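You operate a simulated robot arm through the tools that you are given. There is no shell and no other tool. Be economical: measure what you need, move in short steps, check, and stop when the job is done.

You run a simulated two-armed robot. Do the job below in one go: nothing can be reset, and whatever is moved stays where it is left.

## Task
On the workbench top, fold the grey cloth in half and then in half again.
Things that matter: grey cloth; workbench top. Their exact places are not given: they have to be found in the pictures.

The check looks at the end state, three seconds after you hand in, the way a careful person would. Anything else that was tipped, shoved, dropped, spilled or broken makes it a failure. Flat cloth is picked up by pressing the open fingertips on it (5 to 10 N) and closing them slowly along it; thin cloth reads only 2 to 8 mm in the jaws.

## Robot
Two 7-joint arms with two-finger parallel grippers on one trunk, on a base that drives. Base frame: it is fixed to the floor where the robot stands at the start and does not move with it; the origin is under the middle of the robot, x ahead of it, y to its left, z up. Units: mm, rad, N and s.
The left shoulder is at the start at [70, 163, 1095], the right one opposite. Places, roughly: workbench top [600, 400, 800]. Payload 3.43 kg a hand.
The TCP of each hand is the grasp point between the finger pads, 34 mm short of the fingertips. In the tool frame z runs along the fingers and y along their closing line. The gripper opens to 128 mm. The fingers are 24 mm wide and 12 mm thick; the gripper's body (48 by 130 mm) begins 96 mm behind the TCP.
Orientation is that of the tool frame in the base frame, as [roll, pitch, yaw] about the fixed x, y, z axes, in that order (R = Rz(yaw) Ry(pitch) Rx(roll)). With the fingers straight down and closing along the base's y, the tool's x points along the base's -x, its y along +y and its z along -z.

## Interface
- The arms move only by the tool nudge_tool. It takes "left_rows", "right_rows" or both (then of equal length, played together; a hand with none holds still); each is a list of rows, each a list of 2 entries, a list of its own where there are three numbers: the shift along the tool's x, y, z in mm, then the turn, a rotation vector about the tool's x, y, z in rad. In form: [[[tx, ty, tz], [ax, ay, az]], ...]. A call has 1 to 12 rows; each row is the pose to reach, as a shift and turn from the pose commanded when the call began, along the tool's axes at that moment. "left_gripper" and "right_gripper" are, for a hand that has rows, the finger opening in mm, from 0 to 128, set as the call begins (left out, the last holds). Each row takes 0.2 s and may step no farther than 50 mm and 0.15 rad from the row before; otherwise, or with a gripper value out of range, the whole call is refused. Where a pose cannot be reached the arm comes as near as it can. A force on the tool above 40 N (or 10 N above the force at the start of the call, whichever is more), or a blocked arm, ends the call early, and 0.2 s more pass. Each finger travels about 153 mm/s and halts on what it meets, pressing with about 26 N; the grip force reading is that of the motor and also rises with nothing between the fingers. The clock runs only during rows and for 0.2 s after the last one: add rows that repeat a pose to give the fingers time. The reply holds the time, the measured pose of the TCP, the force on the tool along the base axes, the opening and the grip force, in the units named above and with some noise, with the torque about the TCP (base axes, N m) and any sound that the robot's microphone picked up.
- Cameras (640 x 400 px; columns grow to the right, rows downward): "scene" is now at [133.9, 9.8, 1312.4]; the picture's right is [0.12, -0.99, 0.00], its down [-0.65, -0.08, -0.76] and it looks along [0.75, 0.09, -0.65] (base axes); focal length 251 px, centre (320, 200). "left" rides on the left gripper at [76, 11, -160] in its tool frame; the picture's right is [-0.15, 0.99, 0.00], its down [-0.88, -0.13, -0.46] and it looks along [-0.45, -0.07, 0.89] (tool axes); focal length 234 px, centre (320, 200). "right" rides on the right gripper at [76, -11, -160] in its tool frame; the picture's right is [0.15, 0.99, 0.00], its down [-0.88, 0.13, -0.46] and it looks along [-0.45, 0.07, 0.89] (tool axes); focal length 234 px, centre (320, 200).
- capture(camera): a new picture of that camera. It takes no simulated time.
- lift_body(by): slides the trunk up (or, below 0, down) by that many mm; the arms and the scene camera ride with it, the base frame stays. It gives what a move gives, with no picture.
- roll_base(legs): drives the robot by 1 to 6 legs, each [ahead, left, turn to the left] in mm, mm and rad, along the robot's own axes; the way and the turn of a leg run together, so that a leg with both is an arc; at most 1500 mm and 3.142 rad a leg. The arms and the cameras ride along, it lands a little off, and it stops where it bumps. It gives what a move gives.
- head_to(pan, tilt): turns the head with the scene camera to pan (to the left, within 1.501 rad either way) and tilt (down, from -0.506 to 1.204), counted from straight ahead of the robot. It gives what a move gives.
- pixel_to_xyz(camera, pixels): for up to 12 pixels [column, row] of the newest picture of that camera ("zoom" is the newest enlarged one), the place [x, y, z] in the base frame of the surface seen there, good to about 2 mm. It takes no simulated time.
- inspect(camera, box): a new picture of the part [left, top, right, bottom] of that camera's present view, enlarged. It takes no simulated time.
- close_job(): hands the job in; it is judged then, once.

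Keep the steps short. Do not move on a guess: measure, check each grasp and each placing, and mend mistakes. In all there are 80 turns and 58 pictures (those below and enlarged ones count). Leave the grippers open and the arms clear of the work at the hand-in unless told otherwise, and finish with a single line.

The tools are called after "Emit:" by a JSON object that holds its "method" and its "body". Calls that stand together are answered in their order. nudge_tool: Moves the arms, as the interface text tells. Its arguments: {"type":"object","properties":{"left_rows":{"type":"array","items":{"type":"array"}},"left_gripper":{"type":"number"},"right_rows":{"type":"array","items":{"type":"array"}},"right_gripper":{"type":"number"}},"required":[]} The other tools are called the same way: lift_body (by) slides the trunk up or down; roll_base (legs) drives the base; head_to (pan, tilt) turns the head that bears the scene camera; capture (camera) takes a picture; pixel_to_xyz (camera, pixels) gives the place of the surface under pixels of a picture; inspect (camera, box) takes an enlarged picture of a part of a camera's view; close_job () hands the job in.

At the start:

```text
time_s: 0.0
left_eef_pos: [605.2, 423.0, 1043.4]
left_ee_rot: [3.141, 0.0, 3.141]
left_contact_force: [0.2, 0.6, 0.1]
left_ft_torque: [-0.02, -0.03, -0.01]
left_gripper_width: 128.2
left_grip_force: 0.1
right_eef_pos: [699.3, -80.8, 954.6]
right_ee_rot: [-3.14, 0.0, 3.141]
right_contact_force: [-0.6, 0.2, 1.0]
right_ft_torque: [0.03, 0.01, -0.02]
right_gripper_width: 128.1
right_grip_force: 0.0
trunk travel left (down, up): [-575.0, 365.0]
robot x, y, heading: [0.7, -2.2, 0.002]
head pan, tilt: [0.124, 0.712]
```

scene: 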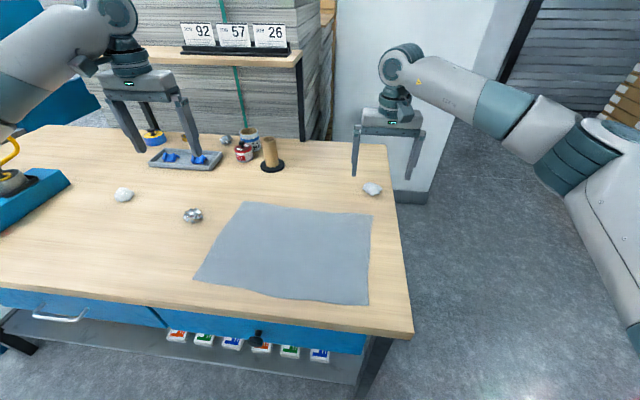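
right: 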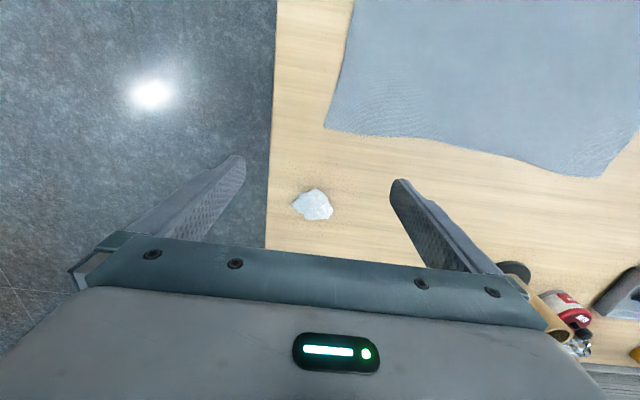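
left: 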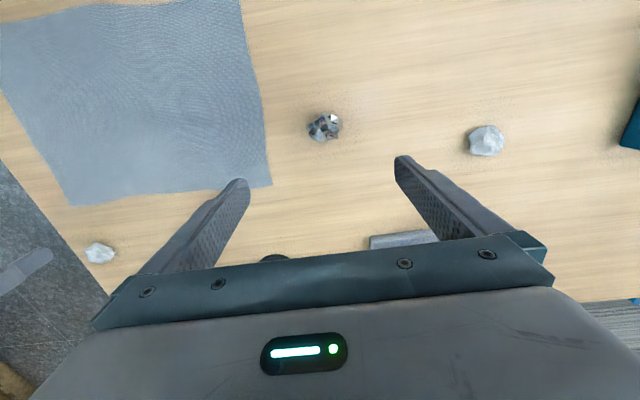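

The grey cloth shows in the scene picture with corners near (245,202), (371,215), (368,304) and (195,280). I'll measure those, plus the table edges and the nearby rocks.

Emit:
{"method": "pixel_to_xyz", "body": {"camera": "scene", "pixels": [[246, 203], [370, 216], [367, 303], [196, 279], [280, 298], [310, 208], [372, 189], [193, 215], [400, 260], [380, 325], [270, 155], [285, 250]]}}

Emit:
{"method": "inspect", "body": {"camera": "scene", "box": [180, 180, 420, 330]}}

```text
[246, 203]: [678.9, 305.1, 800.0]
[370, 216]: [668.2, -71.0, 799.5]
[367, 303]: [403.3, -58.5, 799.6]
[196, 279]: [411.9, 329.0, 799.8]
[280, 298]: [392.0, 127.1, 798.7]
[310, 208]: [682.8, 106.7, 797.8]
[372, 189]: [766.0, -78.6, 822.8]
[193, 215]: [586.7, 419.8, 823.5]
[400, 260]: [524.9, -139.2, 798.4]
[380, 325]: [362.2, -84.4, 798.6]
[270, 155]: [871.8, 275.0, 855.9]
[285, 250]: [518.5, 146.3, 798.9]
```

```text
2.67 times, centred on (300, 255) of scene
```

zoom: 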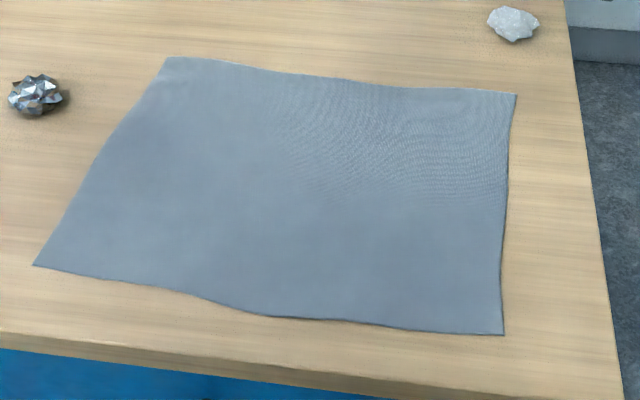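

The cloth is about 270 mm in x (403 to 675) by 380 mm in y (-65 to 320), and the table is at z of about 798. Fold 1 takes the near edge to the far edge with both hands. Its corners are off-centre for the robot, so first I'll back up about 80 mm and shift left about 130 mm. The hands are well above the table.

Emit:
{"method": "roll_base", "body": {"legs": [[-80, 0, 0], [0, 130, 0]]}}

Emit:
{"method": "head_to", "body": {"pan": 0.0, "tilt": 0.85}}

Emit:
{"method": "capture", "body": {"camera": "scene"}}

```text
time_s: 2.0
left_eef_pos: [522.9, 555.8, 1043.1]
left_ee_rot: [-3.141, -0.001, -3.141]
left_contact_force: [0.1, -0.1, -0.8]
left_ft_torque: [-0.01, -0.01, 0.01]
left_gripper_width: 128.0
left_grip_force: 0.0
right_eef_pos: [617.5, 53.3, 954.3]
right_ee_rot: [3.14, 0.002, -3.14]
right_contact_force: [0.3, 0.0, -0.1]
right_ft_torque: [-0.03, -0.02, -0.04]
right_gripper_width: 128.0
right_grip_force: 0.1
trunk travel left (down, up): [-575.0, 365.0]
robot x, y, heading: [-81.4, 133.1, -0.001]
head pan, tilt: [0.124, 0.712]
```

```text
time_s: 2.6
left_eef_pos: [523.1, 556.6, 1043.4]
left_ee_rot: [-3.141, -0.001, -3.14]
left_contact_force: [0.2, -0.5, 0.6]
left_ft_torque: [0.02, -0.04, 0.02]
left_gripper_width: 127.9
left_grip_force: 0.1
right_eef_pos: [618.0, 52.7, 954.5]
right_ee_rot: [-3.141, -0.002, -3.14]
right_contact_force: [0.1, 0.2, 0.0]
right_ft_torque: [-0.01, 0.01, -0.03]
right_gripper_width: 128.1
right_grip_force: 0.0
trunk travel left (down, up): [-575.0, 365.0]
robot x, y, heading: [-80.9, 135.5, -0.001]
head pan, tilt: [0.0, 0.85]
```

```text
53 pictures are left
```

scene: 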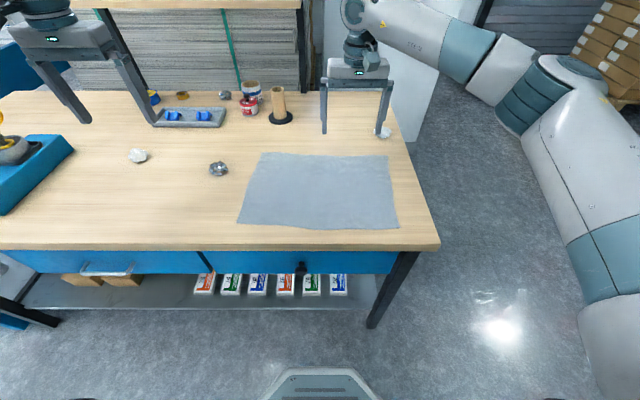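

I can see the whole cloth. I'll enlarge it to locate the near corners precisely.

Emit:
{"method": "inspect", "body": {"camera": "scene", "box": [220, 140, 420, 265]}}

```text
3.20 times, centred on (320, 202) of scene
```

zoom: 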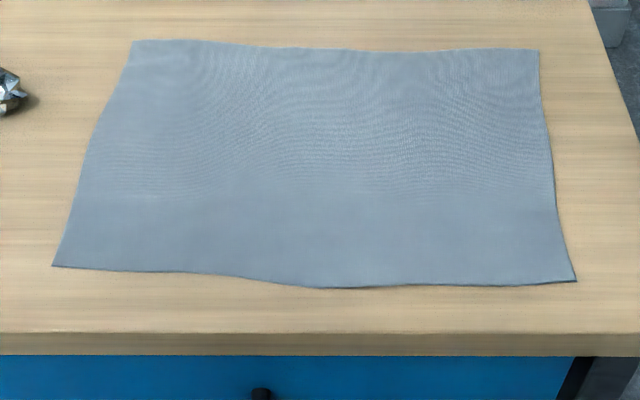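

Emit:
{"method": "pixel_to_xyz", "body": {"camera": "zoom", "pixels": [[55, 265], [573, 279], [134, 43], [537, 53], [315, 284], [330, 50], [100, 120], [550, 150], [100, 250], [530, 265], [320, 325], [30, 300]]}}

```text
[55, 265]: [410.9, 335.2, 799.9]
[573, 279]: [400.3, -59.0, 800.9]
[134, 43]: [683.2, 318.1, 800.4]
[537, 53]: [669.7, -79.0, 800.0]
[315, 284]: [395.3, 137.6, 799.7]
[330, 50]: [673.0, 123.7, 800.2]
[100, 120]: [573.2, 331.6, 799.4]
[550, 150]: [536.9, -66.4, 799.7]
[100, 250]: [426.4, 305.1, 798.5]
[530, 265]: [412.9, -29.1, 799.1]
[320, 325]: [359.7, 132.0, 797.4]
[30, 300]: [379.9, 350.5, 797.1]
```

The corners are: near-left (411,334), near-right (400,-60), far-left (684,318) and far-right (670,-79). I'll bring both hands above grip points slightly inside the near corners, left (425,310) and right (414,-36), with narrow 24 mm openings, and stop at TCP z of about 850.

Emit:
{"method": "nudge_tool", "body": {"left_rows": [[[14, -35.2, 0], [0, 0, 0]], [[28, -70.4, 0], [0, 0, 0]], [[42, -105.6, 0], [0, 0, 0]], [[56, -140.8, 0], [0, 0, 0]], [[70, -176, 0], [0, 0, 0]], [[84, -211.2, 0], [0, 0, 0]], [[98, -246.4, 0], [0, 0, 0]], [[98, -246.4, 38.6], [0, 0, 0]], [[98, -246.4, 77.2], [0, 0, 0]], [[98, -246.4, 115.8], [0, 0, 0]], [[98, -246.4, 154.4], [0, 0, 0]], [[98, -246.4, 193], [0, 0, 0]]], "right_rows": [[[29.1, -12.7, 0], [0, 0, 0]], [[58.2, -25.4, 0], [0, 0, 0]], [[87.3, -38.1, 0], [0, 0, 0]], [[116.4, -50.8, 0], [0, 0, 0]], [[145.5, -63.5, 0], [0, 0, 0]], [[174.6, -76.2, 0], [0, 0, 0]], [[203.7, -88.7, 0], [0, 0, 0]], [[203.7, -88.7, 21], [0, 0, 0]], [[203.7, -88.7, 42], [0, 0, 0]], [[203.7, -88.7, 63], [0, 0, 0]], [[203.7, -88.7, 84], [0, 0, 0]], [[203.7, -88.7, 104], [0, 0, 0]]], "left_gripper": 24, "right_gripper": 24}}

Emit:
{"method": "capture", "body": {"camera": "scene"}}

Emit:
{"method": "capture", "body": {"camera": "right"}}

```text
time_s: 5.2
left_eef_pos: [423.7, 309.4, 850.2]
left_ee_rot: [-3.14, 0.0, -3.138]
left_contact_force: [0.6, 0.4, -0.2]
left_ft_torque: [0.01, -0.02, -0.03]
left_gripper_width: 24.1
left_grip_force: 0.0
right_eef_pos: [413.7, -36.1, 849.7]
right_ee_rot: [3.141, 0.0, -3.141]
right_contact_force: [0.9, -0.1, 0.2]
right_ft_torque: [-0.02, 0.02, 0.02]
right_gripper_width: 24.2
right_grip_force: 0.0
trunk travel left (down, up): [-575.0, 365.0]
robot x, y, heading: [-85.6, 129.6, 0.003]
head pan, tilt: [0.0, 0.85]
```

```text
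51 pictures are left
```

scene: 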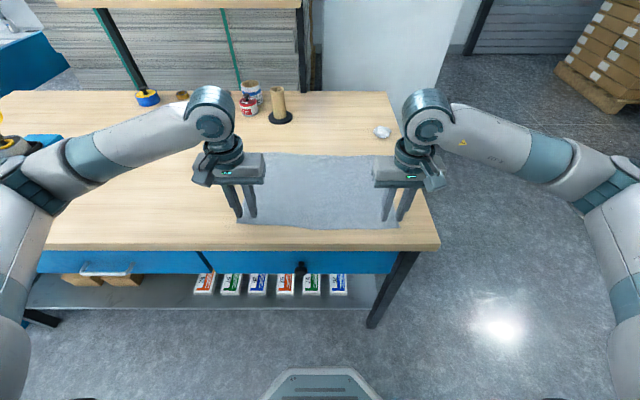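

```text
50 pictures are left
```

right: 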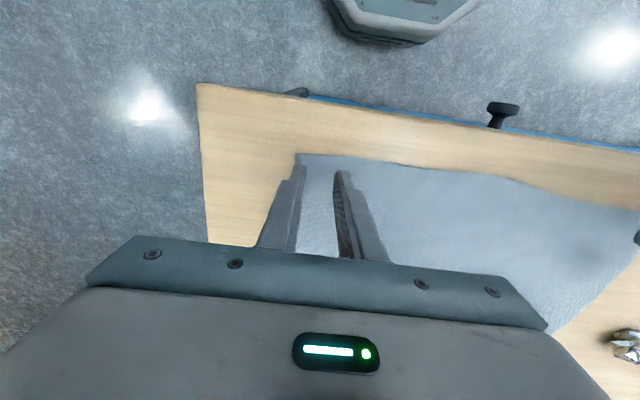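

The fingers sit over the cloth corners. I'll press down gently about 17 mm, in fine steps near contact, and read the forces.

Emit:
{"method": "nudge_tool", "body": {"left_rows": [[[0, 0, 8], [0, 0, 0]], [[0, 0, 14], [0, 0, 0]], [[0, 0, 16], [0, 0, 0]], [[0, 0, 17.5], [0, 0, 0]], [[0, 0, 17.5], [0, 0, 0]]], "right_rows": [[[0, 0, 8], [0, 0, 0]], [[0, 0, 14], [0, 0, 0]], [[0, 0, 16], [0, 0, 0]], [[0, 0, 17.5], [0, 0, 0]], [[0, 0, 17.5], [0, 0, 0]]]}}

```text
time_s: 6.5
left_eef_pos: [424.2, 308.6, 835.8]
left_ee_rot: [-3.139, 0.005, -3.14]
left_contact_force: [3.3, -1.6, 21.3]
left_ft_torque: [0.12, -0.04, -0.02]
left_gripper_width: 24.0
left_grip_force: 0.0
right_eef_pos: [412.5, -37.0, 835.7]
right_ee_rot: [3.139, 0.005, 3.141]
right_contact_force: [5.0, 1.1, 20.6]
right_ft_torque: [0.01, -0.05, 0.01]
right_gripper_width: 24.0
right_grip_force: 0.1
trunk travel left (down, up): [-575.0, 365.0]
robot x, y, heading: [-80.4, 129.9, -0.003]
head pan, tilt: [0.0, 0.85]
```

Both hands read about 21 N, which is too much. I'll ease up about 1.9 mm to get about 7 N.

Emit:
{"method": "nudge_tool", "body": {"left_rows": [[[0, 0, -1.9], [0, 0, 0]], [[0, 0, -1.9], [0, 0, 0]]], "right_rows": [[[0, 0, -1.9], [0, 0, 0]], [[0, 0, -1.9], [0, 0, 0]]]}}

```text
time_s: 7.0
left_eef_pos: [425.7, 308.1, 836.1]
left_ee_rot: [-3.141, 0.001, -3.14]
left_contact_force: [4.3, 0.4, 14.7]
left_ft_torque: [0.1, -0.11, -0.02]
left_gripper_width: 24.2
left_grip_force: 0.0
right_eef_pos: [413.4, -37.5, 835.4]
right_ee_rot: [-3.141, 0.002, -3.14]
right_contact_force: [2.1, -0.7, 16.3]
right_ft_torque: [-0.02, -0.05, -0.01]
right_gripper_width: 24.4
right_grip_force: 0.0
trunk travel left (down, up): [-575.0, 365.0]
robot x, y, heading: [-79.6, 134.3, 0.002]
head pan, tilt: [0.0, 0.85]
```

The stiffness is about 3 N/mm, so I'll ease up another 2.4 mm.

Emit:
{"method": "nudge_tool", "body": {"left_rows": [[[0, 0, -2.3], [0, 0, 0]], [[0, 0, -2.3], [0, 0, 0]]], "right_rows": [[[0, 0, -2.6], [0, 0, 0]], [[0, 0, -2.6], [0, 0, 0]]]}}

```text
time_s: 7.7
left_eef_pos: [425.0, 309.3, 838.1]
left_ee_rot: [3.14, -0.002, -3.139]
left_contact_force: [-0.1, 0.3, 0.3]
left_ft_torque: [0.02, -0.01, 0.0]
left_gripper_width: 24.2
left_grip_force: 0.1
right_eef_pos: [413.4, -36.7, 835.8]
right_ee_rot: [3.14, -0.001, -3.139]
right_contact_force: [-0.5, 0.3, 0.1]
right_ft_torque: [0.01, 0.02, 0.01]
right_gripper_width: 24.0
right_grip_force: 0.0
trunk travel left (down, up): [-575.0, 365.0]
robot x, y, heading: [-80.8, 133.2, -0.0]
head pan, tilt: [0.0, 0.85]
```

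Contact is lost, so I'll go down 1.3 mm.

Emit:
{"method": "nudge_tool", "body": {"left_rows": [[[0, 0, 1.3], [0, 0, 0]], [[0, 0, 1.3], [0, 0, 0]]], "right_rows": [[[0, 0, 1.3], [0, 0, 0]], [[0, 0, 1.3], [0, 0, 0]]]}}

```text
time_s: 8.2
left_eef_pos: [424.1, 309.3, 836.7]
left_ee_rot: [3.141, 0.001, 3.141]
left_contact_force: [-0.5, -0.1, 0.2]
left_ft_torque: [0.0, -0.02, -0.02]
left_gripper_width: 24.4
left_grip_force: 0.0
right_eef_pos: [414.0, -35.6, 835.8]
right_ee_rot: [-3.141, 0.0, -3.139]
right_contact_force: [-0.5, 0.9, 0.4]
right_ft_torque: [-0.02, 0.01, -0.04]
right_gripper_width: 24.1
right_grip_force: 0.1
trunk travel left (down, up): [-575.0, 365.0]
robot x, y, heading: [-77.6, 132.0, -0.001]
head pan, tilt: [0.0, 0.85]
```

Emit:
{"method": "nudge_tool", "body": {"left_rows": [[[0, 0, 1.2], [0, 0, 0]], [[0, 0, 1.2], [0, 0, 0]]], "right_rows": [[[0, 0, 1.2], [0, 0, 0]], [[0, 0, 1.2], [0, 0, 0]]]}}

```text
time_s: 8.8
left_eef_pos: [424.9, 309.3, 836.5]
left_ee_rot: [-3.14, 0.001, -3.14]
left_contact_force: [1.1, -0.7, -0.1]
left_ft_torque: [0.02, -0.02, -0.02]
left_gripper_width: 24.0
left_grip_force: 0.1
right_eef_pos: [414.2, -36.2, 835.5]
right_ee_rot: [3.141, 0.003, -3.139]
right_contact_force: [-0.4, -1.0, 7.0]
right_ft_torque: [-0.04, 0.06, -0.01]
right_gripper_width: 24.1
right_grip_force: 0.1
trunk travel left (down, up): [-575.0, 365.0]
robot x, y, heading: [-81.4, 136.2, 0.001]
head pan, tilt: [0.0, 0.85]
```

The right hand is at 7 N, which is good. I'll take the left down 1 mm more.

Emit:
{"method": "nudge_tool", "body": {"left_rows": [[[0, 0, 1.1], [0, 0, 0]], [[0, 0, 1.1], [0, 0, 0]]]}}

```text
time_s: 9.4
left_eef_pos: [423.0, 309.1, 835.7]
left_ee_rot: [3.141, 0.001, -3.138]
left_contact_force: [1.8, 0.5, 9.7]
left_ft_torque: [0.12, -0.02, 0.0]
left_gripper_width: 24.2
left_grip_force: 0.0
right_eef_pos: [413.6, -37.2, 835.0]
right_ee_rot: [-3.141, 0.001, -3.14]
right_contact_force: [1.4, 0.3, 7.3]
right_ft_torque: [-0.07, 0.0, 0.02]
right_gripper_width: 24.1
right_grip_force: 0.1
trunk travel left (down, up): [-575.0, 365.0]
robot x, y, heading: [-78.8, 129.9, 0.004]
head pan, tilt: [0.0, 0.85]
```

Both hands now press within 5–10 N. I'll close in steps, first to 14 mm.

Emit:
{"method": "nudge_tool", "body": {"left_rows": [[[0, 0, 0], [0, 0, 0]]], "right_rows": [[[0, 0, 0], [0, 0, 0]]], "left_gripper": 14, "right_gripper": 14}}

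Emit:
{"method": "nudge_tool", "body": {"left_rows": [[[0, 0, 0], [0, 0, 0]]], "right_rows": [[[0, 0, 0], [0, 0, 0]]], "left_gripper": 7, "right_gripper": 7}}

Emit:
{"method": "nudge_tool", "body": {"left_rows": [[[0, 0, 0], [0, 0, 0]], [[0, 0, 0], [0, 0, 0]]], "right_rows": [[[0, 0, 0], [0, 0, 0]], [[0, 0, 0], [0, 0, 0]]], "left_gripper": 0, "right_gripper": 0}}

Emit:
{"method": "capture", "body": {"camera": "right"}}

Emit:
{"method": "capture", "body": {"camera": "left"}}

```text
time_s: 9.8
left_eef_pos: [422.8, 309.3, 835.9]
left_ee_rot: [-3.141, 0.001, -3.138]
left_contact_force: [1.6, -1.5, 12.4]
left_ft_torque: [0.03, 0.01, 0.0]
left_gripper_width: 13.4
left_grip_force: 0.1
right_eef_pos: [412.5, -36.0, 835.7]
right_ee_rot: [3.14, 0.001, -3.138]
right_contact_force: [1.6, 0.9, 5.6]
right_ft_torque: [0.0, 0.01, -0.02]
right_gripper_width: 13.8
right_grip_force: 0.1
trunk travel left (down, up): [-575.0, 365.0]
robot x, y, heading: [-78.5, 129.7, 0.003]
head pan, tilt: [0.0, 0.85]
```

```text
time_s: 10.2
left_eef_pos: [423.8, 308.9, 835.9]
left_ee_rot: [-3.141, 0.0, -3.141]
left_contact_force: [0.4, -1.5, 14.8]
left_ft_torque: [0.0, 0.05, -0.03]
left_gripper_width: 5.3
left_grip_force: 0.2
right_eef_pos: [412.7, -35.6, 835.3]
right_ee_rot: [3.141, 0.0, -3.139]
right_contact_force: [0.6, 0.0, 4.5]
right_ft_torque: [0.01, 0.0, 0.02]
right_gripper_width: 5.9
right_grip_force: 0.1
trunk travel left (down, up): [-575.0, 365.0]
robot x, y, heading: [-80.7, 137.7, 0.002]
head pan, tilt: [0.0, 0.85]
```

```text
time_s: 10.8
left_eef_pos: [423.8, 308.5, 835.1]
left_ee_rot: [3.14, 0.001, -3.141]
left_contact_force: [1.0, 1.2, 16.6]
left_ft_torque: [0.1, 0.01, 0.01]
left_gripper_width: 2.1
left_grip_force: 26.1
right_eef_pos: [412.9, -37.7, 834.6]
right_ee_rot: [-3.14, 0.0, 3.141]
right_contact_force: [-0.1, 0.6, 4.8]
right_ft_torque: [0.0, -0.04, -0.02]
right_gripper_width: 0.0
right_grip_force: 26.5
trunk travel left (down, up): [-575.0, 365.0]
robot x, y, heading: [-84.2, 133.5, 0.004]
head pan, tilt: [0.0, 0.85]
```

```text
49 pictures are left
```

right: 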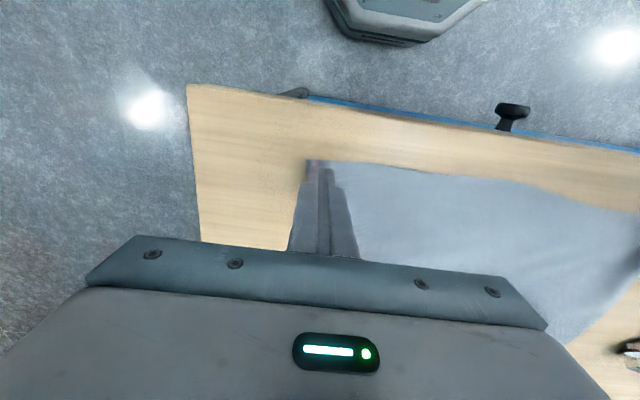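

```text
48 pictures are left
```

left: 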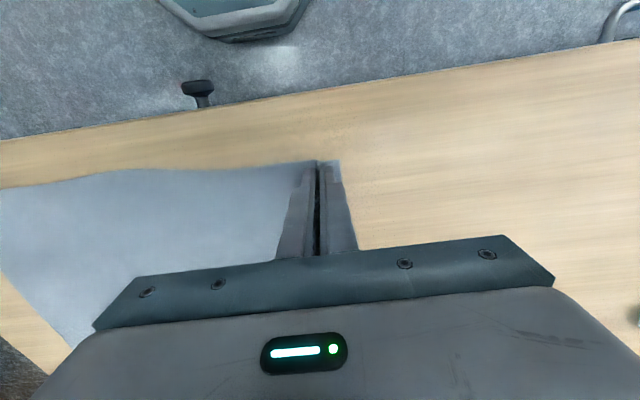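

The left hand reads 2.1 mm and holds cloth. The right reads 0.0 mm, so it slipped; it was down to 4.5 N. I'll lift the right, reopen it and press again harder, leaving the left still.

Emit:
{"method": "nudge_tool", "body": {"right_rows": [[[0, 2, -8], [0, 0, 0]], [[0, 2, -8], [0, 0, 0]], [[0, 2, -2], [0, 0, 0]], [[0, 2, 0.3], [0, 0, 0]], [[0, 2, 0.9], [0, 0, 0]], [[0, 2, 0.9], [0, 0, 0]]], "right_gripper": 28}}

```text
time_s: 12.2
left_eef_pos: [423.6, 309.3, 836.4]
left_ee_rot: [3.141, 0.002, -3.139]
left_contact_force: [1.8, 1.8, 17.9]
left_ft_torque: [0.08, -0.04, 0.01]
left_gripper_width: 1.8
left_grip_force: 25.5
right_eef_pos: [412.4, -34.8, 835.1]
right_ee_rot: [-3.141, 0.001, -3.14]
right_contact_force: [0.3, -0.3, 8.0]
right_ft_torque: [0.02, 0.02, -0.04]
right_gripper_width: 28.1
right_grip_force: 0.0
trunk travel left (down, up): [-575.0, 365.0]
robot x, y, heading: [-80.1, 136.3, 0.001]
head pan, tilt: [0.0, 0.85]
```

The right hand is at 8 N. I'll close it slowly, adding a little press as it closes.

Emit:
{"method": "nudge_tool", "body": {"right_rows": [[[0, 0, 0.4], [0, 0, 0]]], "right_gripper": 18}}

Emit:
{"method": "nudge_tool", "body": {"right_rows": [[[0, 0, 0.4], [0, 0, 0]]], "right_gripper": 9}}

Emit:
{"method": "nudge_tool", "body": {"right_rows": [[[0, 0, 0], [0, 0, 0]], [[0, 0, 0], [0, 0, 0]]], "right_gripper": 0}}

```text
time_s: 12.7
left_eef_pos: [423.3, 308.4, 835.7]
left_ee_rot: [-3.14, 0.002, -3.14]
left_contact_force: [3.9, -0.2, 15.6]
left_ft_torque: [0.04, -0.1, 0.02]
left_gripper_width: 1.9
left_grip_force: 25.8
right_eef_pos: [414.3, -34.5, 836.2]
right_ee_rot: [3.14, 0.001, -3.138]
right_contact_force: [-1.0, 1.9, 13.6]
right_ft_torque: [0.1, 0.11, -0.02]
right_gripper_width: 17.6
right_grip_force: 0.1
trunk travel left (down, up): [-575.0, 365.0]
robot x, y, heading: [-80.9, 132.9, 0.002]
head pan, tilt: [0.0, 0.85]
```

```text
time_s: 13.1
left_eef_pos: [423.2, 309.5, 835.3]
left_ee_rot: [-3.139, 0.001, -3.139]
left_contact_force: [3.3, -4.3, 13.3]
left_ft_torque: [-0.1, -0.05, -0.03]
left_gripper_width: 2.1
left_grip_force: 26.1
right_eef_pos: [412.1, -31.9, 835.0]
right_ee_rot: [3.138, 0.004, -3.138]
right_contact_force: [-1.4, 5.4, 21.7]
right_ft_torque: [0.22, 0.14, 0.02]
right_gripper_width: 9.5
right_grip_force: 0.5
trunk travel left (down, up): [-575.0, 365.0]
robot x, y, heading: [-80.6, 132.2, 0.004]
head pan, tilt: [0.0, 0.85]
```

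```text
time_s: 13.7
left_eef_pos: [422.2, 308.9, 834.6]
left_ee_rot: [-3.14, 0.001, -3.139]
left_contact_force: [2.0, -8.0, 10.7]
left_ft_torque: [-0.26, -0.05, 0.0]
left_gripper_width: 1.9
left_grip_force: 26.3
right_eef_pos: [412.7, -33.4, 835.4]
right_ee_rot: [3.14, 0.004, -3.141]
right_contact_force: [2.0, 9.8, 26.4]
right_ft_torque: [0.4, 0.09, -0.01]
right_gripper_width: 2.2
right_grip_force: 25.6
trunk travel left (down, up): [-575.0, 365.0]
robot x, y, heading: [-76.7, 133.5, 0.005]
head pan, tilt: [0.0, 0.85]
```

Both grips read about 2 mm, and the cloth is slightly taut between the hands. I'll lift 40 mm, easing each hand 2 mm inward, and look.

Emit:
{"method": "nudge_tool", "body": {"left_rows": [[[0, -2, -5], [0, 0, 0]], [[0, -3, -20], [0, 0, 0]], [[0, -3, -40], [0, 0, 0]], [[0, -3, -40], [0, 0, 0]]], "right_rows": [[[0, 2, -5], [0, 0, 0]], [[0, 3, -20], [0, 0, 0]], [[0, 3, -40], [0, 0, 0]], [[0, 3, -40], [0, 0, 0]]]}}

Emit:
{"method": "capture", "body": {"camera": "scene"}}

```text
time_s: 14.7
left_eef_pos: [425.0, 305.7, 872.1]
left_ee_rot: [3.141, 0.003, -3.14]
left_contact_force: [-0.2, -1.6, -0.3]
left_ft_torque: [-0.06, 0.0, 0.0]
left_gripper_width: 2.0
left_grip_force: 25.9
right_eef_pos: [414.9, -31.3, 874.0]
right_ee_rot: [-3.141, 0.0, -3.139]
right_contact_force: [0.3, 1.5, -0.6]
right_ft_torque: [0.1, 0.02, 0.02]
right_gripper_width: 2.2
right_grip_force: 26.0
trunk travel left (down, up): [-575.0, 365.0]
robot x, y, heading: [-79.4, 129.1, 0.005]
head pan, tilt: [0.0, 0.85]
```

```text
47 pictures are left
```

scene: 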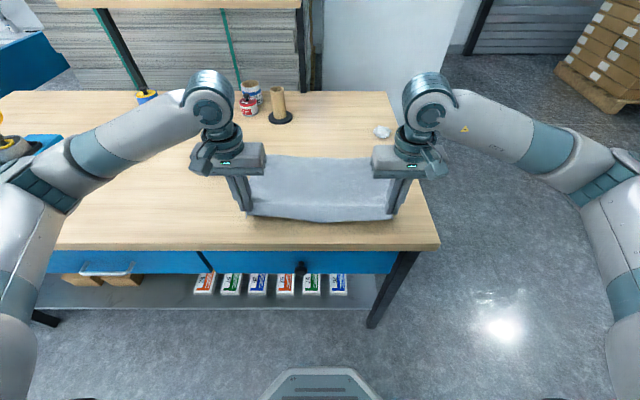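

Both corners are up. I'll carry them over in an arc to the far corners, with left ending near (671,291) and right near (656,-49), and stay about 20 mm above the table.

Emit:
{"method": "nudge_tool", "body": {"left_rows": [[[-24.6, -1.4, -26], [0, 0, 0]], [[-49, -2.8, -46], [0, 0, 0]], [[-74, -4, -57], [0, 0, 0]], [[-98, -5.5, -66], [0, 0, 0]], [[-123, -7, -71], [0, 0, 0]], [[-148, -8.5, -66], [0, 0, 0]], [[-172, -10, -58], [0, 0, 0]], [[-197, -11, -41], [0, 0, 0]], [[-221, -12.5, -11], [0, 0, 0]], [[-236, -13.5, 6], [0, 0, 0]], [[-246, -14, 19], [0, 0, 0]], [[-246, -14, 19], [0, 0, 0]]], "right_rows": [[[-24, -1.8, -26], [0, 0, 0]], [[-48, -3.6, -46], [0, 0, 0]], [[-72, -5.4, -57], [0, 0, 0]], [[-96, -7.2, -66], [0, 0, 0]], [[-120, -9, -71], [0, 0, 0]], [[-145, -11, -66], [0, 0, 0]], [[-169, -12.6, -58], [0, 0, 0]], [[-193, -14.4, -41], [0, 0, 0]], [[-217, -16, -11], [0, 0, 0]], [[-231, -17, 6], [0, 0, 0]], [[-241, -18, 19], [0, 0, 0]], [[-241, -18, 19], [0, 0, 0]]]}}

Emit:
{"method": "inspect", "body": {"camera": "scene", "box": [180, 90, 460, 265]}}

```text
time_s: 17.2
left_eef_pos: [674.5, 291.3, 852.6]
left_ee_rot: [3.141, -0.002, -3.14]
left_contact_force: [-0.8, -2.9, 0.0]
left_ft_torque: [-0.15, -0.02, -0.03]
left_gripper_width: 2.1
left_grip_force: 26.5
right_eef_pos: [659.0, -47.7, 855.3]
right_ee_rot: [3.141, 0.0, -3.138]
right_contact_force: [0.1, 3.0, -0.6]
right_ft_torque: [0.1, -0.03, 0.02]
right_gripper_width: 2.6
right_grip_force: 25.6
trunk travel left (down, up): [-575.0, 365.0]
robot x, y, heading: [-81.7, 133.9, 0.005]
head pan, tilt: [0.0, 0.85]
```

```text
2.29 times, centred on (320, 178) of scene
```

zoom: 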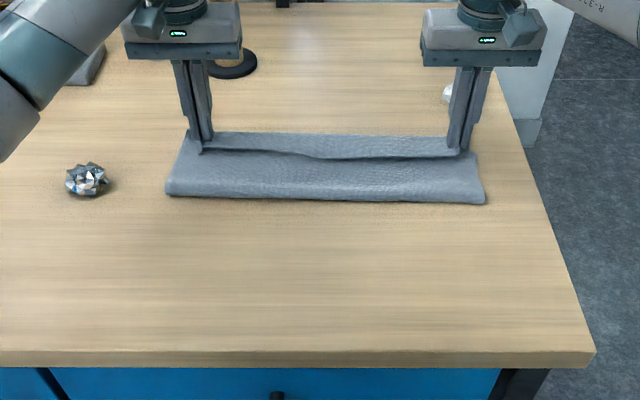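

The fold is forming well, but the upper edge seems a little short of the far edge. I'll measure both edges.

Emit:
{"method": "pixel_to_xyz", "body": {"camera": "zoom", "pixels": [[225, 152], [320, 160], [430, 156], [225, 134], [320, 136], [430, 138], [170, 192], [330, 198], [482, 200], [200, 153], [466, 154]]}}

```text
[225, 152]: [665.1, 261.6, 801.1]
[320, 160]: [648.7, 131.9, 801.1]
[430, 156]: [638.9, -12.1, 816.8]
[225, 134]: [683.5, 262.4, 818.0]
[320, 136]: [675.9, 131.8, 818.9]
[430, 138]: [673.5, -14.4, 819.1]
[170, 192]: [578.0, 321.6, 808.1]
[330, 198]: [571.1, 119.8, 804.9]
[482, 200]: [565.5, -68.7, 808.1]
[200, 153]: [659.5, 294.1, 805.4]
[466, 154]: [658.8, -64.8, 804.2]
```

The depths are puzzling: the far strip is at z 818 and the fold is at x of about 570 rather than 540. I'll look from the hand cameras.

Emit:
{"method": "capture", "body": {"camera": "left"}}

Emit:
{"method": "capture", "body": {"camera": "right"}}

Emit:
{"method": "inspect", "body": {"camera": "scene", "box": [240, 130, 400, 190]}}

```text
45 pictures are left
```

left: 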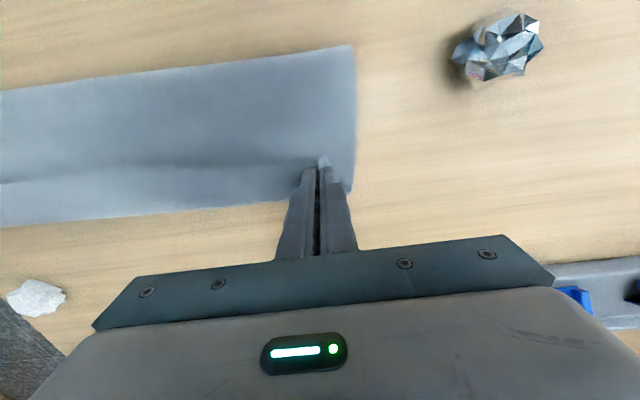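

```text
44 pictures are left
```

right: 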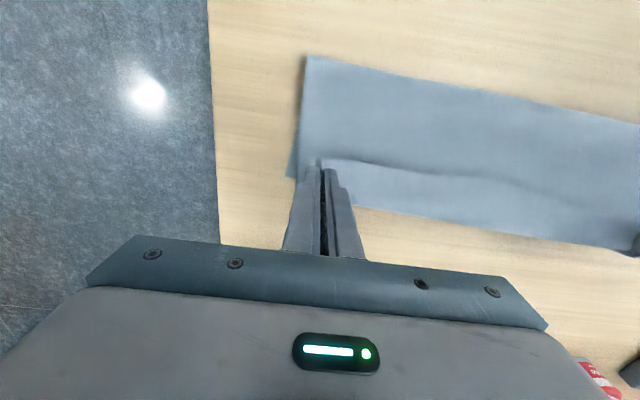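

```text
4.00 times, centred on (320, 160) of scene
```

zoom: 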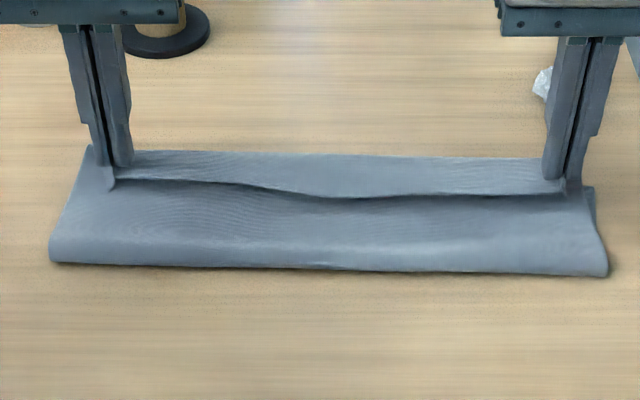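

Emit:
{"method": "pixel_to_xyz", "body": {"camera": "zoom", "pixels": [[330, 158], [330, 170], [330, 185], [330, 193], [330, 199], [330, 205], [330, 220], [330, 240], [330, 260], [75, 200], [585, 210], [590, 190]]}}

Emit:
{"method": "pixel_to_xyz", "body": {"camera": "right", "pixels": [[420, 218], [420, 195], [420, 178], [420, 172], [420, 164], [420, 140], [420, 100], [293, 175], [300, 120], [480, 230]]}}

```text
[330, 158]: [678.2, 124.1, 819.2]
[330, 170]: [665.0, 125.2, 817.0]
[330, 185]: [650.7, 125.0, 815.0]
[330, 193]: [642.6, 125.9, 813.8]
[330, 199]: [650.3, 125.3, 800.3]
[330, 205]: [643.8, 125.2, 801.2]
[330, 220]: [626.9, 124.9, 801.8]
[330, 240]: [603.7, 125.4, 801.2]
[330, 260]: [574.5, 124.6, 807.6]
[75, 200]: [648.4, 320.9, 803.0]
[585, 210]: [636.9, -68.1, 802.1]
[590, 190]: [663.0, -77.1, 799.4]
```

```text
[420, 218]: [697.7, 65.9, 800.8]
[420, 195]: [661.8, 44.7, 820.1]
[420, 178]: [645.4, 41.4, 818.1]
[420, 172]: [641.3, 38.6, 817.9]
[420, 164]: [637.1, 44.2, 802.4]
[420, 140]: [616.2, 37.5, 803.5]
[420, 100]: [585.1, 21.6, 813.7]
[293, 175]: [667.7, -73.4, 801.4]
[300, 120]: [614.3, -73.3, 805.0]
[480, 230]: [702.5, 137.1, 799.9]
```

What happened: the pinch keeps its orientation, so the roughly 25 mm wide strip I hold stays upside down. It forms a back-turned flap with its edge at x of about 645–658, and the fold sits at 570 instead of 540. It is better to undo this and grip only the last few mm of the edge. I'll carry the edge back along the same arc and lay it down.

Emit:
{"method": "nudge_tool", "body": {"left_rows": [[[10, 0.5, -13], [0, 0, 0]], [[25, 1.5, -30], [0, 0, 0]], [[49, 3, -60], [0, 0, 0]], [[74, 4, -77], [0, 0, 0]], [[98, 5.5, -85], [0, 0, 0]], [[123, 7, -90], [0, 0, 0]], [[148, 8.5, -85], [0, 0, 0]], [[172, 10, -76], [0, 0, 0]], [[197, 11, -65], [0, 0, 0]], [[222, 12.5, -45], [0, 0, 0]], [[244, 15, -19], [0, 0, 0]], [[249, 16, 10], [0, 0, 0]]], "right_rows": [[[10, 1, -13], [0, 0, 0]], [[24, 2, -30], [0, 0, 0]], [[48, 3.6, -60], [0, 0, 0]], [[72, 5.4, -77], [0, 0, 0]], [[96, 7.2, -85], [0, 0, 0]], [[121, 9, -90], [0, 0, 0]], [[145, 10.8, -85], [0, 0, 0]], [[169, 12.6, -76], [0, 0, 0]], [[193, 14.4, -65], [0, 0, 0]], [[217, 16.2, -45], [0, 0, 0]], [[240, 16, -19], [0, 0, 0]], [[244, 16, 10], [0, 0, 0]]]}}

Emit:
{"method": "inspect", "body": {"camera": "scene", "box": [200, 130, 440, 265]}}

```text
time_s: 19.9
left_eef_pos: [420.3, 307.6, 842.5]
left_ee_rot: [-3.139, -0.002, -3.14]
left_contact_force: [-0.2, -3.5, 0.5]
left_ft_torque: [-0.12, 0.05, -0.03]
left_gripper_width: 2.2
left_grip_force: 25.7
right_eef_pos: [410.7, -31.6, 845.2]
right_ee_rot: [3.14, -0.002, -3.139]
right_contact_force: [0.4, 3.0, -0.3]
right_ft_torque: [0.1, 0.03, 0.01]
right_gripper_width: 2.5
right_grip_force: 26.2
trunk travel left (down, up): [-575.0, 365.0]
robot x, y, heading: [-81.7, 135.5, 0.002]
head pan, tilt: [0.0, 0.85]
```

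```text
2.67 times, centred on (320, 198) of scene
```

zoom: 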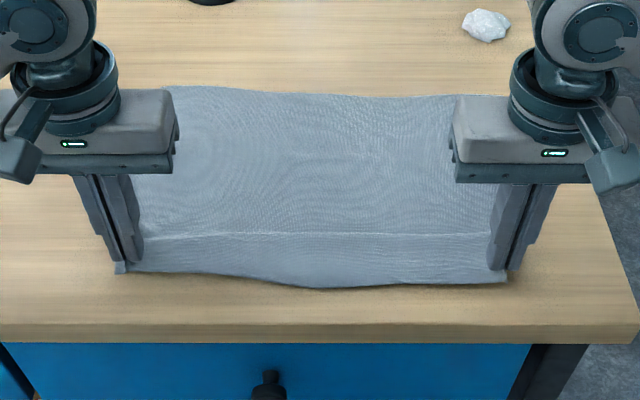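

The cloth is back nearly flat. I'll lower it, release and lift the hands clear.

Emit:
{"method": "nudge_tool", "body": {"left_rows": [[[2, 0, 5], [0, 0, 0]], [[3, 0, 6], [0, 0, 0]], [[3, 0, 6], [0, 0, 0]]], "right_rows": [[[2, 0, 6], [0, 0, 0]], [[3, 0, 8], [0, 0, 0]], [[3, 0, 8], [0, 0, 0]]]}}

Emit:
{"method": "nudge_tool", "body": {"left_rows": [[[0, 0, 0], [0, 0, 0]], [[0, 0, -20], [0, 0, 0]], [[0, 0, -60], [0, 0, 0]], [[-50, 0, -100], [0, 0, 0]], [[-100, 0, -100], [0, 0, 0]]], "right_rows": [[[0, 0, 0], [0, 0, 0]], [[0, 0, -20], [0, 0, 0]], [[0, 0, -60], [0, 0, 0]], [[-50, 0, -100], [0, 0, 0]], [[-100, 0, -100], [0, 0, 0]]], "left_gripper": 30, "right_gripper": 30}}

Emit:
{"method": "inspect", "body": {"camera": "scene", "box": [200, 130, 440, 265]}}

```text
time_s: 20.6
left_eef_pos: [418.2, 308.7, 838.3]
left_ee_rot: [3.141, 0.0, -3.141]
left_contact_force: [-0.8, -5.7, 0.4]
left_ft_torque: [-0.17, 0.01, -0.01]
left_gripper_width: 1.9
left_grip_force: 26.4
right_eef_pos: [409.1, -31.8, 836.1]
right_ee_rot: [3.141, 0.0, -3.14]
right_contact_force: [-0.3, 4.1, 1.1]
right_ft_torque: [0.1, -0.04, -0.02]
right_gripper_width: 2.1
right_grip_force: 26.1
trunk travel left (down, up): [-575.0, 365.0]
robot x, y, heading: [-82.4, 132.7, 0.001]
head pan, tilt: [0.0, 0.85]
```

```text
refused: row 4 steps farther than a row can; nothing moved
```

```text
2.67 times, centred on (320, 198) of scene
```

zoom: 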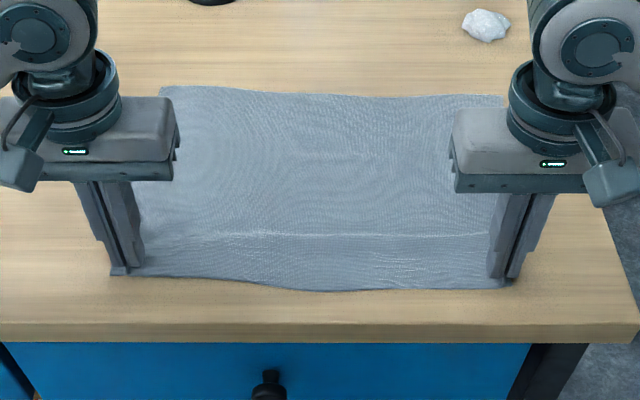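

One step was too long. I'll redo the release with shorter steps.

Emit:
{"method": "nudge_tool", "body": {"left_rows": [[[0, 0, 0], [0, 0, 0]], [[0, 0, -20], [0, 0, 0]], [[0, 0, -60], [0, 0, 0]], [[-10, 0, -105], [0, 0, 0]], [[-55, 0, -120], [0, 0, 0]], [[-100, 0, -120], [0, 0, 0]]], "right_rows": [[[0, 0, 0], [0, 0, 0]], [[0, 0, -20], [0, 0, 0]], [[0, 0, -60], [0, 0, 0]], [[-10, 0, -105], [0, 0, 0]], [[-55, 0, -120], [0, 0, 0]], [[-100, 0, -120], [0, 0, 0]]], "left_gripper": 30, "right_gripper": 30}}

Emit:
{"method": "inspect", "body": {"camera": "scene", "box": [200, 130, 440, 265]}}

```text
time_s: 22.1
left_eef_pos: [522.5, 314.4, 957.3]
left_ee_rot: [-3.141, -0.001, -3.14]
left_contact_force: [-0.7, -0.4, -0.2]
left_ft_torque: [0.03, 0.0, 0.01]
left_gripper_width: 30.2
left_grip_force: 0.0
right_eef_pos: [511.2, -34.0, 957.3]
right_ee_rot: [-3.141, -0.002, -3.14]
right_contact_force: [-0.4, -0.2, -0.9]
right_ft_torque: [0.01, 0.01, 0.02]
right_gripper_width: 30.0
right_grip_force: 0.1
trunk travel left (down, up): [-575.0, 365.0]
robot x, y, heading: [-81.7, 133.0, 0.002]
head pan, tilt: [0.0, 0.85]
```

```text
2.67 times, centred on (320, 198) of scene
```

zoom: 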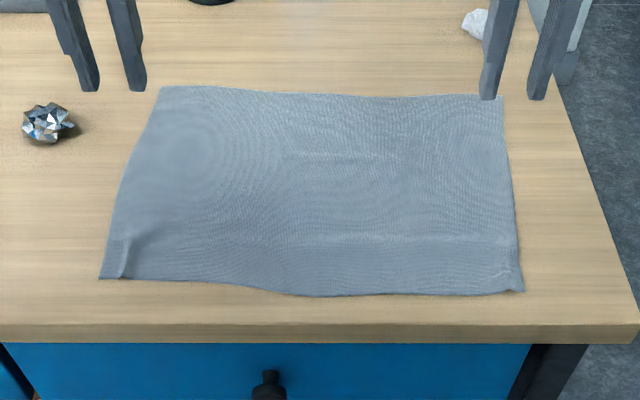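

The cloth is flat again with only tiny rucks at the grip spots. I'll measure all the corners again.

Emit:
{"method": "pixel_to_xyz", "body": {"camera": "zoom", "pixels": [[101, 276], [522, 289], [160, 89], [502, 98], [126, 277], [505, 291], [300, 293], [326, 98], [200, 279], [420, 292], [118, 185], [511, 190]]}}

```text
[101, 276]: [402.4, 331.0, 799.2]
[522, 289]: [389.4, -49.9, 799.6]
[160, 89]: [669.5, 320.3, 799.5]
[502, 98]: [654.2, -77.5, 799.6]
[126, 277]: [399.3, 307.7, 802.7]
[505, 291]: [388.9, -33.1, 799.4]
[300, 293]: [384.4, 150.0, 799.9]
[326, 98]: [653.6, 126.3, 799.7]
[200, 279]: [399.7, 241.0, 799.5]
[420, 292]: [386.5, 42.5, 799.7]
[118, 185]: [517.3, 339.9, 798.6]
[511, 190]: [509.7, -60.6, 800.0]
```

Now I'll approach again with the fingers overlapping only about 8 mm of the edge, left at (396,304) and right at (385,-26), stopping about 7 mm above contact.

Emit:
{"method": "nudge_tool", "body": {"left_rows": [[[45, -3, 0], [0, 0, 0]], [[90, -6, 0], [0, 0, 0]], [[126, -7, 0], [0, 0, 0]], [[126, -7, 45], [0, 0, 0]], [[126, -7, 90], [0, 0, 0]], [[126, -7, 118], [0, 0, 0]], [[126, -7, 118], [0, 0, 0]]], "right_rows": [[[45, 3, 0], [0, 0, 0]], [[90, 6, 0], [0, 0, 0]], [[126, 8, 0], [0, 0, 0]], [[126, 8, 45], [0, 0, 0]], [[126, 8, 90], [0, 0, 0]], [[126, 8, 115], [0, 0, 0]], [[126, 8, 115], [0, 0, 0]]], "left_gripper": 28, "right_gripper": 28}}

Emit:
{"method": "inspect", "body": {"camera": "right", "box": [220, 100, 420, 225]}}

Emit:
{"method": "inspect", "body": {"camera": "left", "box": [220, 100, 420, 225]}}

```text
time_s: 23.6
left_eef_pos: [395.4, 300.6, 843.0]
left_ee_rot: [-3.141, 0.0, -3.14]
left_contact_force: [-0.1, 0.2, 0.4]
left_ft_torque: [-0.01, -0.01, -0.01]
left_gripper_width: 28.0
left_grip_force: 0.1
right_eef_pos: [385.5, -24.3, 842.1]
right_ee_rot: [3.14, -0.001, -3.139]
right_contact_force: [-0.3, -0.1, -0.3]
right_ft_torque: [-0.01, 0.0, -0.02]
right_gripper_width: 28.1
right_grip_force: 0.1
trunk travel left (down, up): [-575.0, 365.0]
robot x, y, heading: [-84.4, 134.3, -0.002]
head pan, tilt: [0.0, 0.85]
```

```text
3.20 times, centred on (320, 162) of right
```

zoom: 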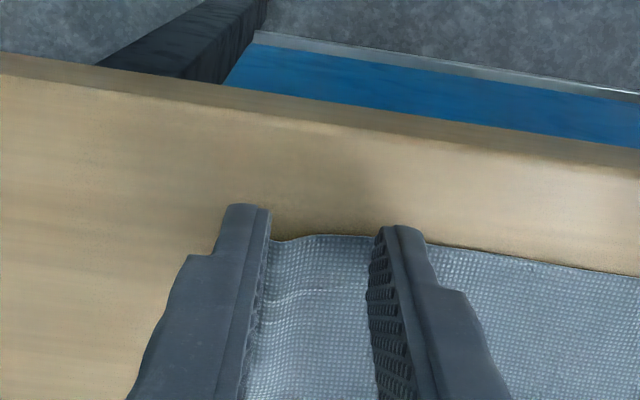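

```text
3.20 times, centred on (320, 162) of left
```

zoom: 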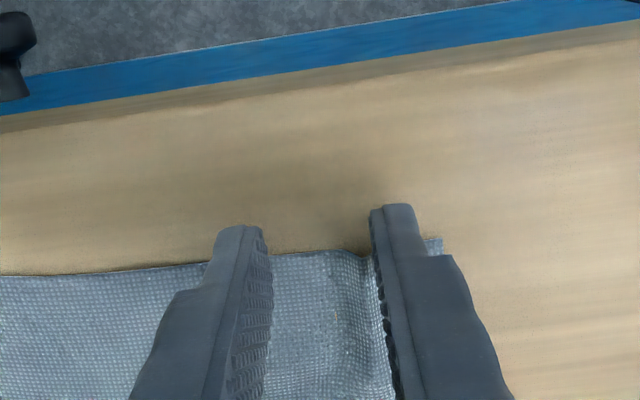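

The overlap looks right. I'll shift the right hand 4 mm inward and press down.

Emit:
{"method": "nudge_tool", "body": {"left_rows": [[[0, 0, 4], [0, 0, 0]], [[0, 0, 7.5], [0, 0, 0]], [[0, 0, 8.5], [0, 0, 0]], [[0, 0, 8.5], [0, 0, 0]]], "right_rows": [[[0, 4, 4], [0, 0, 0]], [[0, 4, 6.5], [0, 0, 0]], [[0, 4, 7.5], [0, 0, 0]], [[0, 4, 7.5], [0, 0, 0]]]}}

```text
time_s: 24.6
left_eef_pos: [394.6, 299.8, 835.4]
left_ee_rot: [-3.14, 0.002, -3.14]
left_contact_force: [4.5, -2.8, 22.6]
left_ft_torque: [-0.07, -0.35, -0.02]
left_gripper_width: 27.6
left_grip_force: 0.1
right_eef_pos: [383.1, -20.9, 836.1]
right_ee_rot: [-3.142, 0.001, 3.141]
right_contact_force: [1.7, -0.9, 4.1]
right_ft_torque: [0.02, -0.07, -0.03]
right_gripper_width: 28.2
right_grip_force: 0.0
trunk travel left (down, up): [-575.0, 365.0]
robot x, y, heading: [-78.5, 133.2, 0.005]
head pan, tilt: [0.0, 0.85]
```

Emit:
{"method": "nudge_tool", "body": {"left_rows": [[[0, 0, -2.2], [0, 0, 0]], [[0, 0, -2.2], [0, 0, 0]]], "right_rows": [[[0, 0, 0.8], [0, 0, 0]], [[0, 0, 0.8], [0, 0, 0]]]}}

```text
time_s: 25.2
left_eef_pos: [392.0, 301.1, 835.7]
left_ee_rot: [-3.141, -0.003, -3.14]
left_contact_force: [0.5, -1.9, 4.4]
left_ft_torque: [-0.03, -0.05, -0.01]
left_gripper_width: 28.3
left_grip_force: 0.0
right_eef_pos: [382.4, -20.2, 835.1]
right_ee_rot: [-3.14, 0.005, 3.142]
right_contact_force: [3.5, -6.1, 27.9]
right_ft_torque: [-0.2, -0.33, -0.05]
right_gripper_width: 27.9
right_grip_force: 0.3
trunk travel left (down, up): [-575.0, 365.0]
robot x, y, heading: [-82.2, 127.6, 0.007]
head pan, tilt: [0.0, 0.85]
```

Emit:
{"method": "nudge_tool", "body": {"left_rows": [[[0, 0, 0.6], [0, 0, 0]], [[0, 0, 0.6], [0, 0, 0]]], "right_rows": [[[0, 0, -2.2], [0, 0, 0]], [[0, 0, -2.2], [0, 0, 0]]]}}

```text
time_s: 25.9
left_eef_pos: [391.9, 302.3, 835.0]
left_ee_rot: [-3.141, 0.003, -3.141]
left_contact_force: [-1.4, -0.8, 19.7]
left_ft_torque: [-0.01, -0.1, -0.01]
left_gripper_width: 28.2
left_grip_force: 0.2
right_eef_pos: [380.1, -20.0, 835.3]
right_ee_rot: [3.141, 0.0, -3.137]
right_contact_force: [1.3, 1.0, 7.5]
right_ft_torque: [0.05, -0.13, 0.02]
right_gripper_width: 28.1
right_grip_force: 0.3
trunk travel left (down, up): [-575.0, 365.0]
robot x, y, heading: [-81.6, 131.7, 0.0]
head pan, tilt: [0.0, 0.85]
```

The pressing forces are workable, but the overlap now looks like only about 4 mm. I'll lift slightly, shift 4 mm onto the cloth and press again.

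Emit:
{"method": "nudge_tool", "body": {"left_rows": [[[0, 0, -6], [0, 0, 0]], [[-4, 0, -6], [0, 0, 0]], [[-4, 0, -2], [0, 0, 0]], [[-4, 0, -0.8], [0, 0, 0]], [[-4, 0, -0.8], [0, 0, 0]]], "right_rows": [[[0, 0, -6], [0, 0, 0]], [[-4, 0, -6], [0, 0, 0]], [[-4, 0, -2], [0, 0, 0]], [[-4, 0, 0.3], [0, 0, 0]], [[-4, 0, 0.3], [0, 0, 0]]]}}

```text
time_s: 27.1
left_eef_pos: [397.0, 301.8, 835.6]
left_ee_rot: [3.141, 0.005, -3.138]
left_contact_force: [2.0, 1.2, 15.2]
left_ft_torque: [0.08, -0.16, 0.02]
left_gripper_width: 28.3
left_grip_force: 0.1
right_eef_pos: [386.5, -20.2, 836.3]
right_ee_rot: [3.141, 0.001, -3.139]
right_contact_force: [0.0, 0.9, 2.7]
right_ft_torque: [0.01, 0.03, 0.0]
right_gripper_width: 28.0
right_grip_force: 0.1
trunk travel left (down, up): [-575.0, 365.0]
robot x, y, heading: [-78.3, 134.0, 0.006]
head pan, tilt: [0.0, 0.85]
```

Now I'll close slowly, adding press on the right.

Emit:
{"method": "nudge_tool", "body": {"left_rows": [[[0, 0, -0.4], [0, 0, 0]]], "right_rows": [[[0, 0, 1.0], [0, 0, 0]]], "left_gripper": 18, "right_gripper": 24}}

Emit:
{"method": "nudge_tool", "body": {"left_rows": [[[0, 0, 0], [0, 0, 0]]], "right_rows": [[[0, 0, 0.4], [0, 0, 0]]], "left_gripper": 9, "right_gripper": 15}}

Emit:
{"method": "nudge_tool", "body": {"left_rows": [[[0, 0, 0], [0, 0, 0]]], "right_rows": [[[0, 0, 0], [0, 0, 0]]], "left_gripper": 0, "right_gripper": 7}}

Emit:
{"method": "nudge_tool", "body": {"left_rows": [[[0, 0, 0], [0, 0, 0]], [[0, 0, 0], [0, 0, 0]]], "right_rows": [[[0, 0, 0], [0, 0, 0]], [[0, 0, 0], [0, 0, 0]]], "left_gripper": 0, "right_gripper": 0}}

```text
time_s: 27.4
left_eef_pos: [396.8, 302.1, 835.8]
left_ee_rot: [-3.14, 0.001, -3.139]
left_contact_force: [2.9, -1.7, 12.6]
left_ft_torque: [-0.04, -0.18, -0.01]
left_gripper_width: 17.7
left_grip_force: 0.0
right_eef_pos: [386.2, -21.2, 835.4]
right_ee_rot: [3.142, 0.001, -3.141]
right_contact_force: [-0.4, 1.8, 10.6]
right_ft_torque: [-0.03, -0.02, 0.03]
right_gripper_width: 24.2
right_grip_force: 0.6
trunk travel left (down, up): [-575.0, 365.0]
robot x, y, heading: [-80.1, 135.4, 0.004]
head pan, tilt: [0.0, 0.85]
```

```text
time_s: 27.9
left_eef_pos: [396.6, 301.2, 836.3]
left_ee_rot: [-3.14, 0.002, -3.138]
left_contact_force: [1.7, -2.8, 11.3]
left_ft_torque: [-0.06, -0.16, -0.01]
left_gripper_width: 9.1
left_grip_force: 0.2
right_eef_pos: [386.5, -21.9, 834.4]
right_ee_rot: [3.141, 0.003, -3.14]
right_contact_force: [0.0, 1.6, 18.1]
right_ft_torque: [0.01, -0.07, 0.04]
right_gripper_width: 14.3
right_grip_force: 0.1
trunk travel left (down, up): [-575.0, 365.0]
robot x, y, heading: [-82.5, 131.2, 0.005]
head pan, tilt: [0.0, 0.85]
```

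```text
time_s: 28.2
left_eef_pos: [396.5, 303.0, 835.0]
left_ee_rot: [-3.14, 0.002, -3.14]
left_contact_force: [0.9, -0.1, 11.0]
left_ft_torque: [0.0, -0.13, 0.0]
left_gripper_width: 0.0
left_grip_force: 26.3
right_eef_pos: [386.0, -22.0, 834.4]
right_ee_rot: [3.141, 0.003, -3.14]
right_contact_force: [0.7, -0.1, 21.2]
right_ft_torque: [0.02, -0.14, 0.01]
right_gripper_width: 6.6
right_grip_force: 0.0
trunk travel left (down, up): [-575.0, 365.0]
robot x, y, heading: [-81.8, 134.6, -0.0]
head pan, tilt: [0.0, 0.85]
```

```text
time_s: 28.9
left_eef_pos: [395.8, 303.1, 836.2]
left_ee_rot: [-3.139, 0.002, -3.141]
left_contact_force: [2.6, -1.5, 10.5]
left_ft_torque: [-0.03, -0.14, -0.02]
left_gripper_width: 0.3
left_grip_force: 25.9
right_eef_pos: [385.0, -20.8, 834.9]
right_ee_rot: [-3.14, 0.005, -3.14]
right_contact_force: [1.2, 2.6, 27.3]
right_ft_torque: [0.06, -0.13, 0.02]
right_gripper_width: 1.0
right_grip_force: 25.9
trunk travel left (down, up): [-575.0, 365.0]
robot x, y, heading: [-81.1, 135.9, 0.0]
head pan, tilt: [0.0, 0.85]
```

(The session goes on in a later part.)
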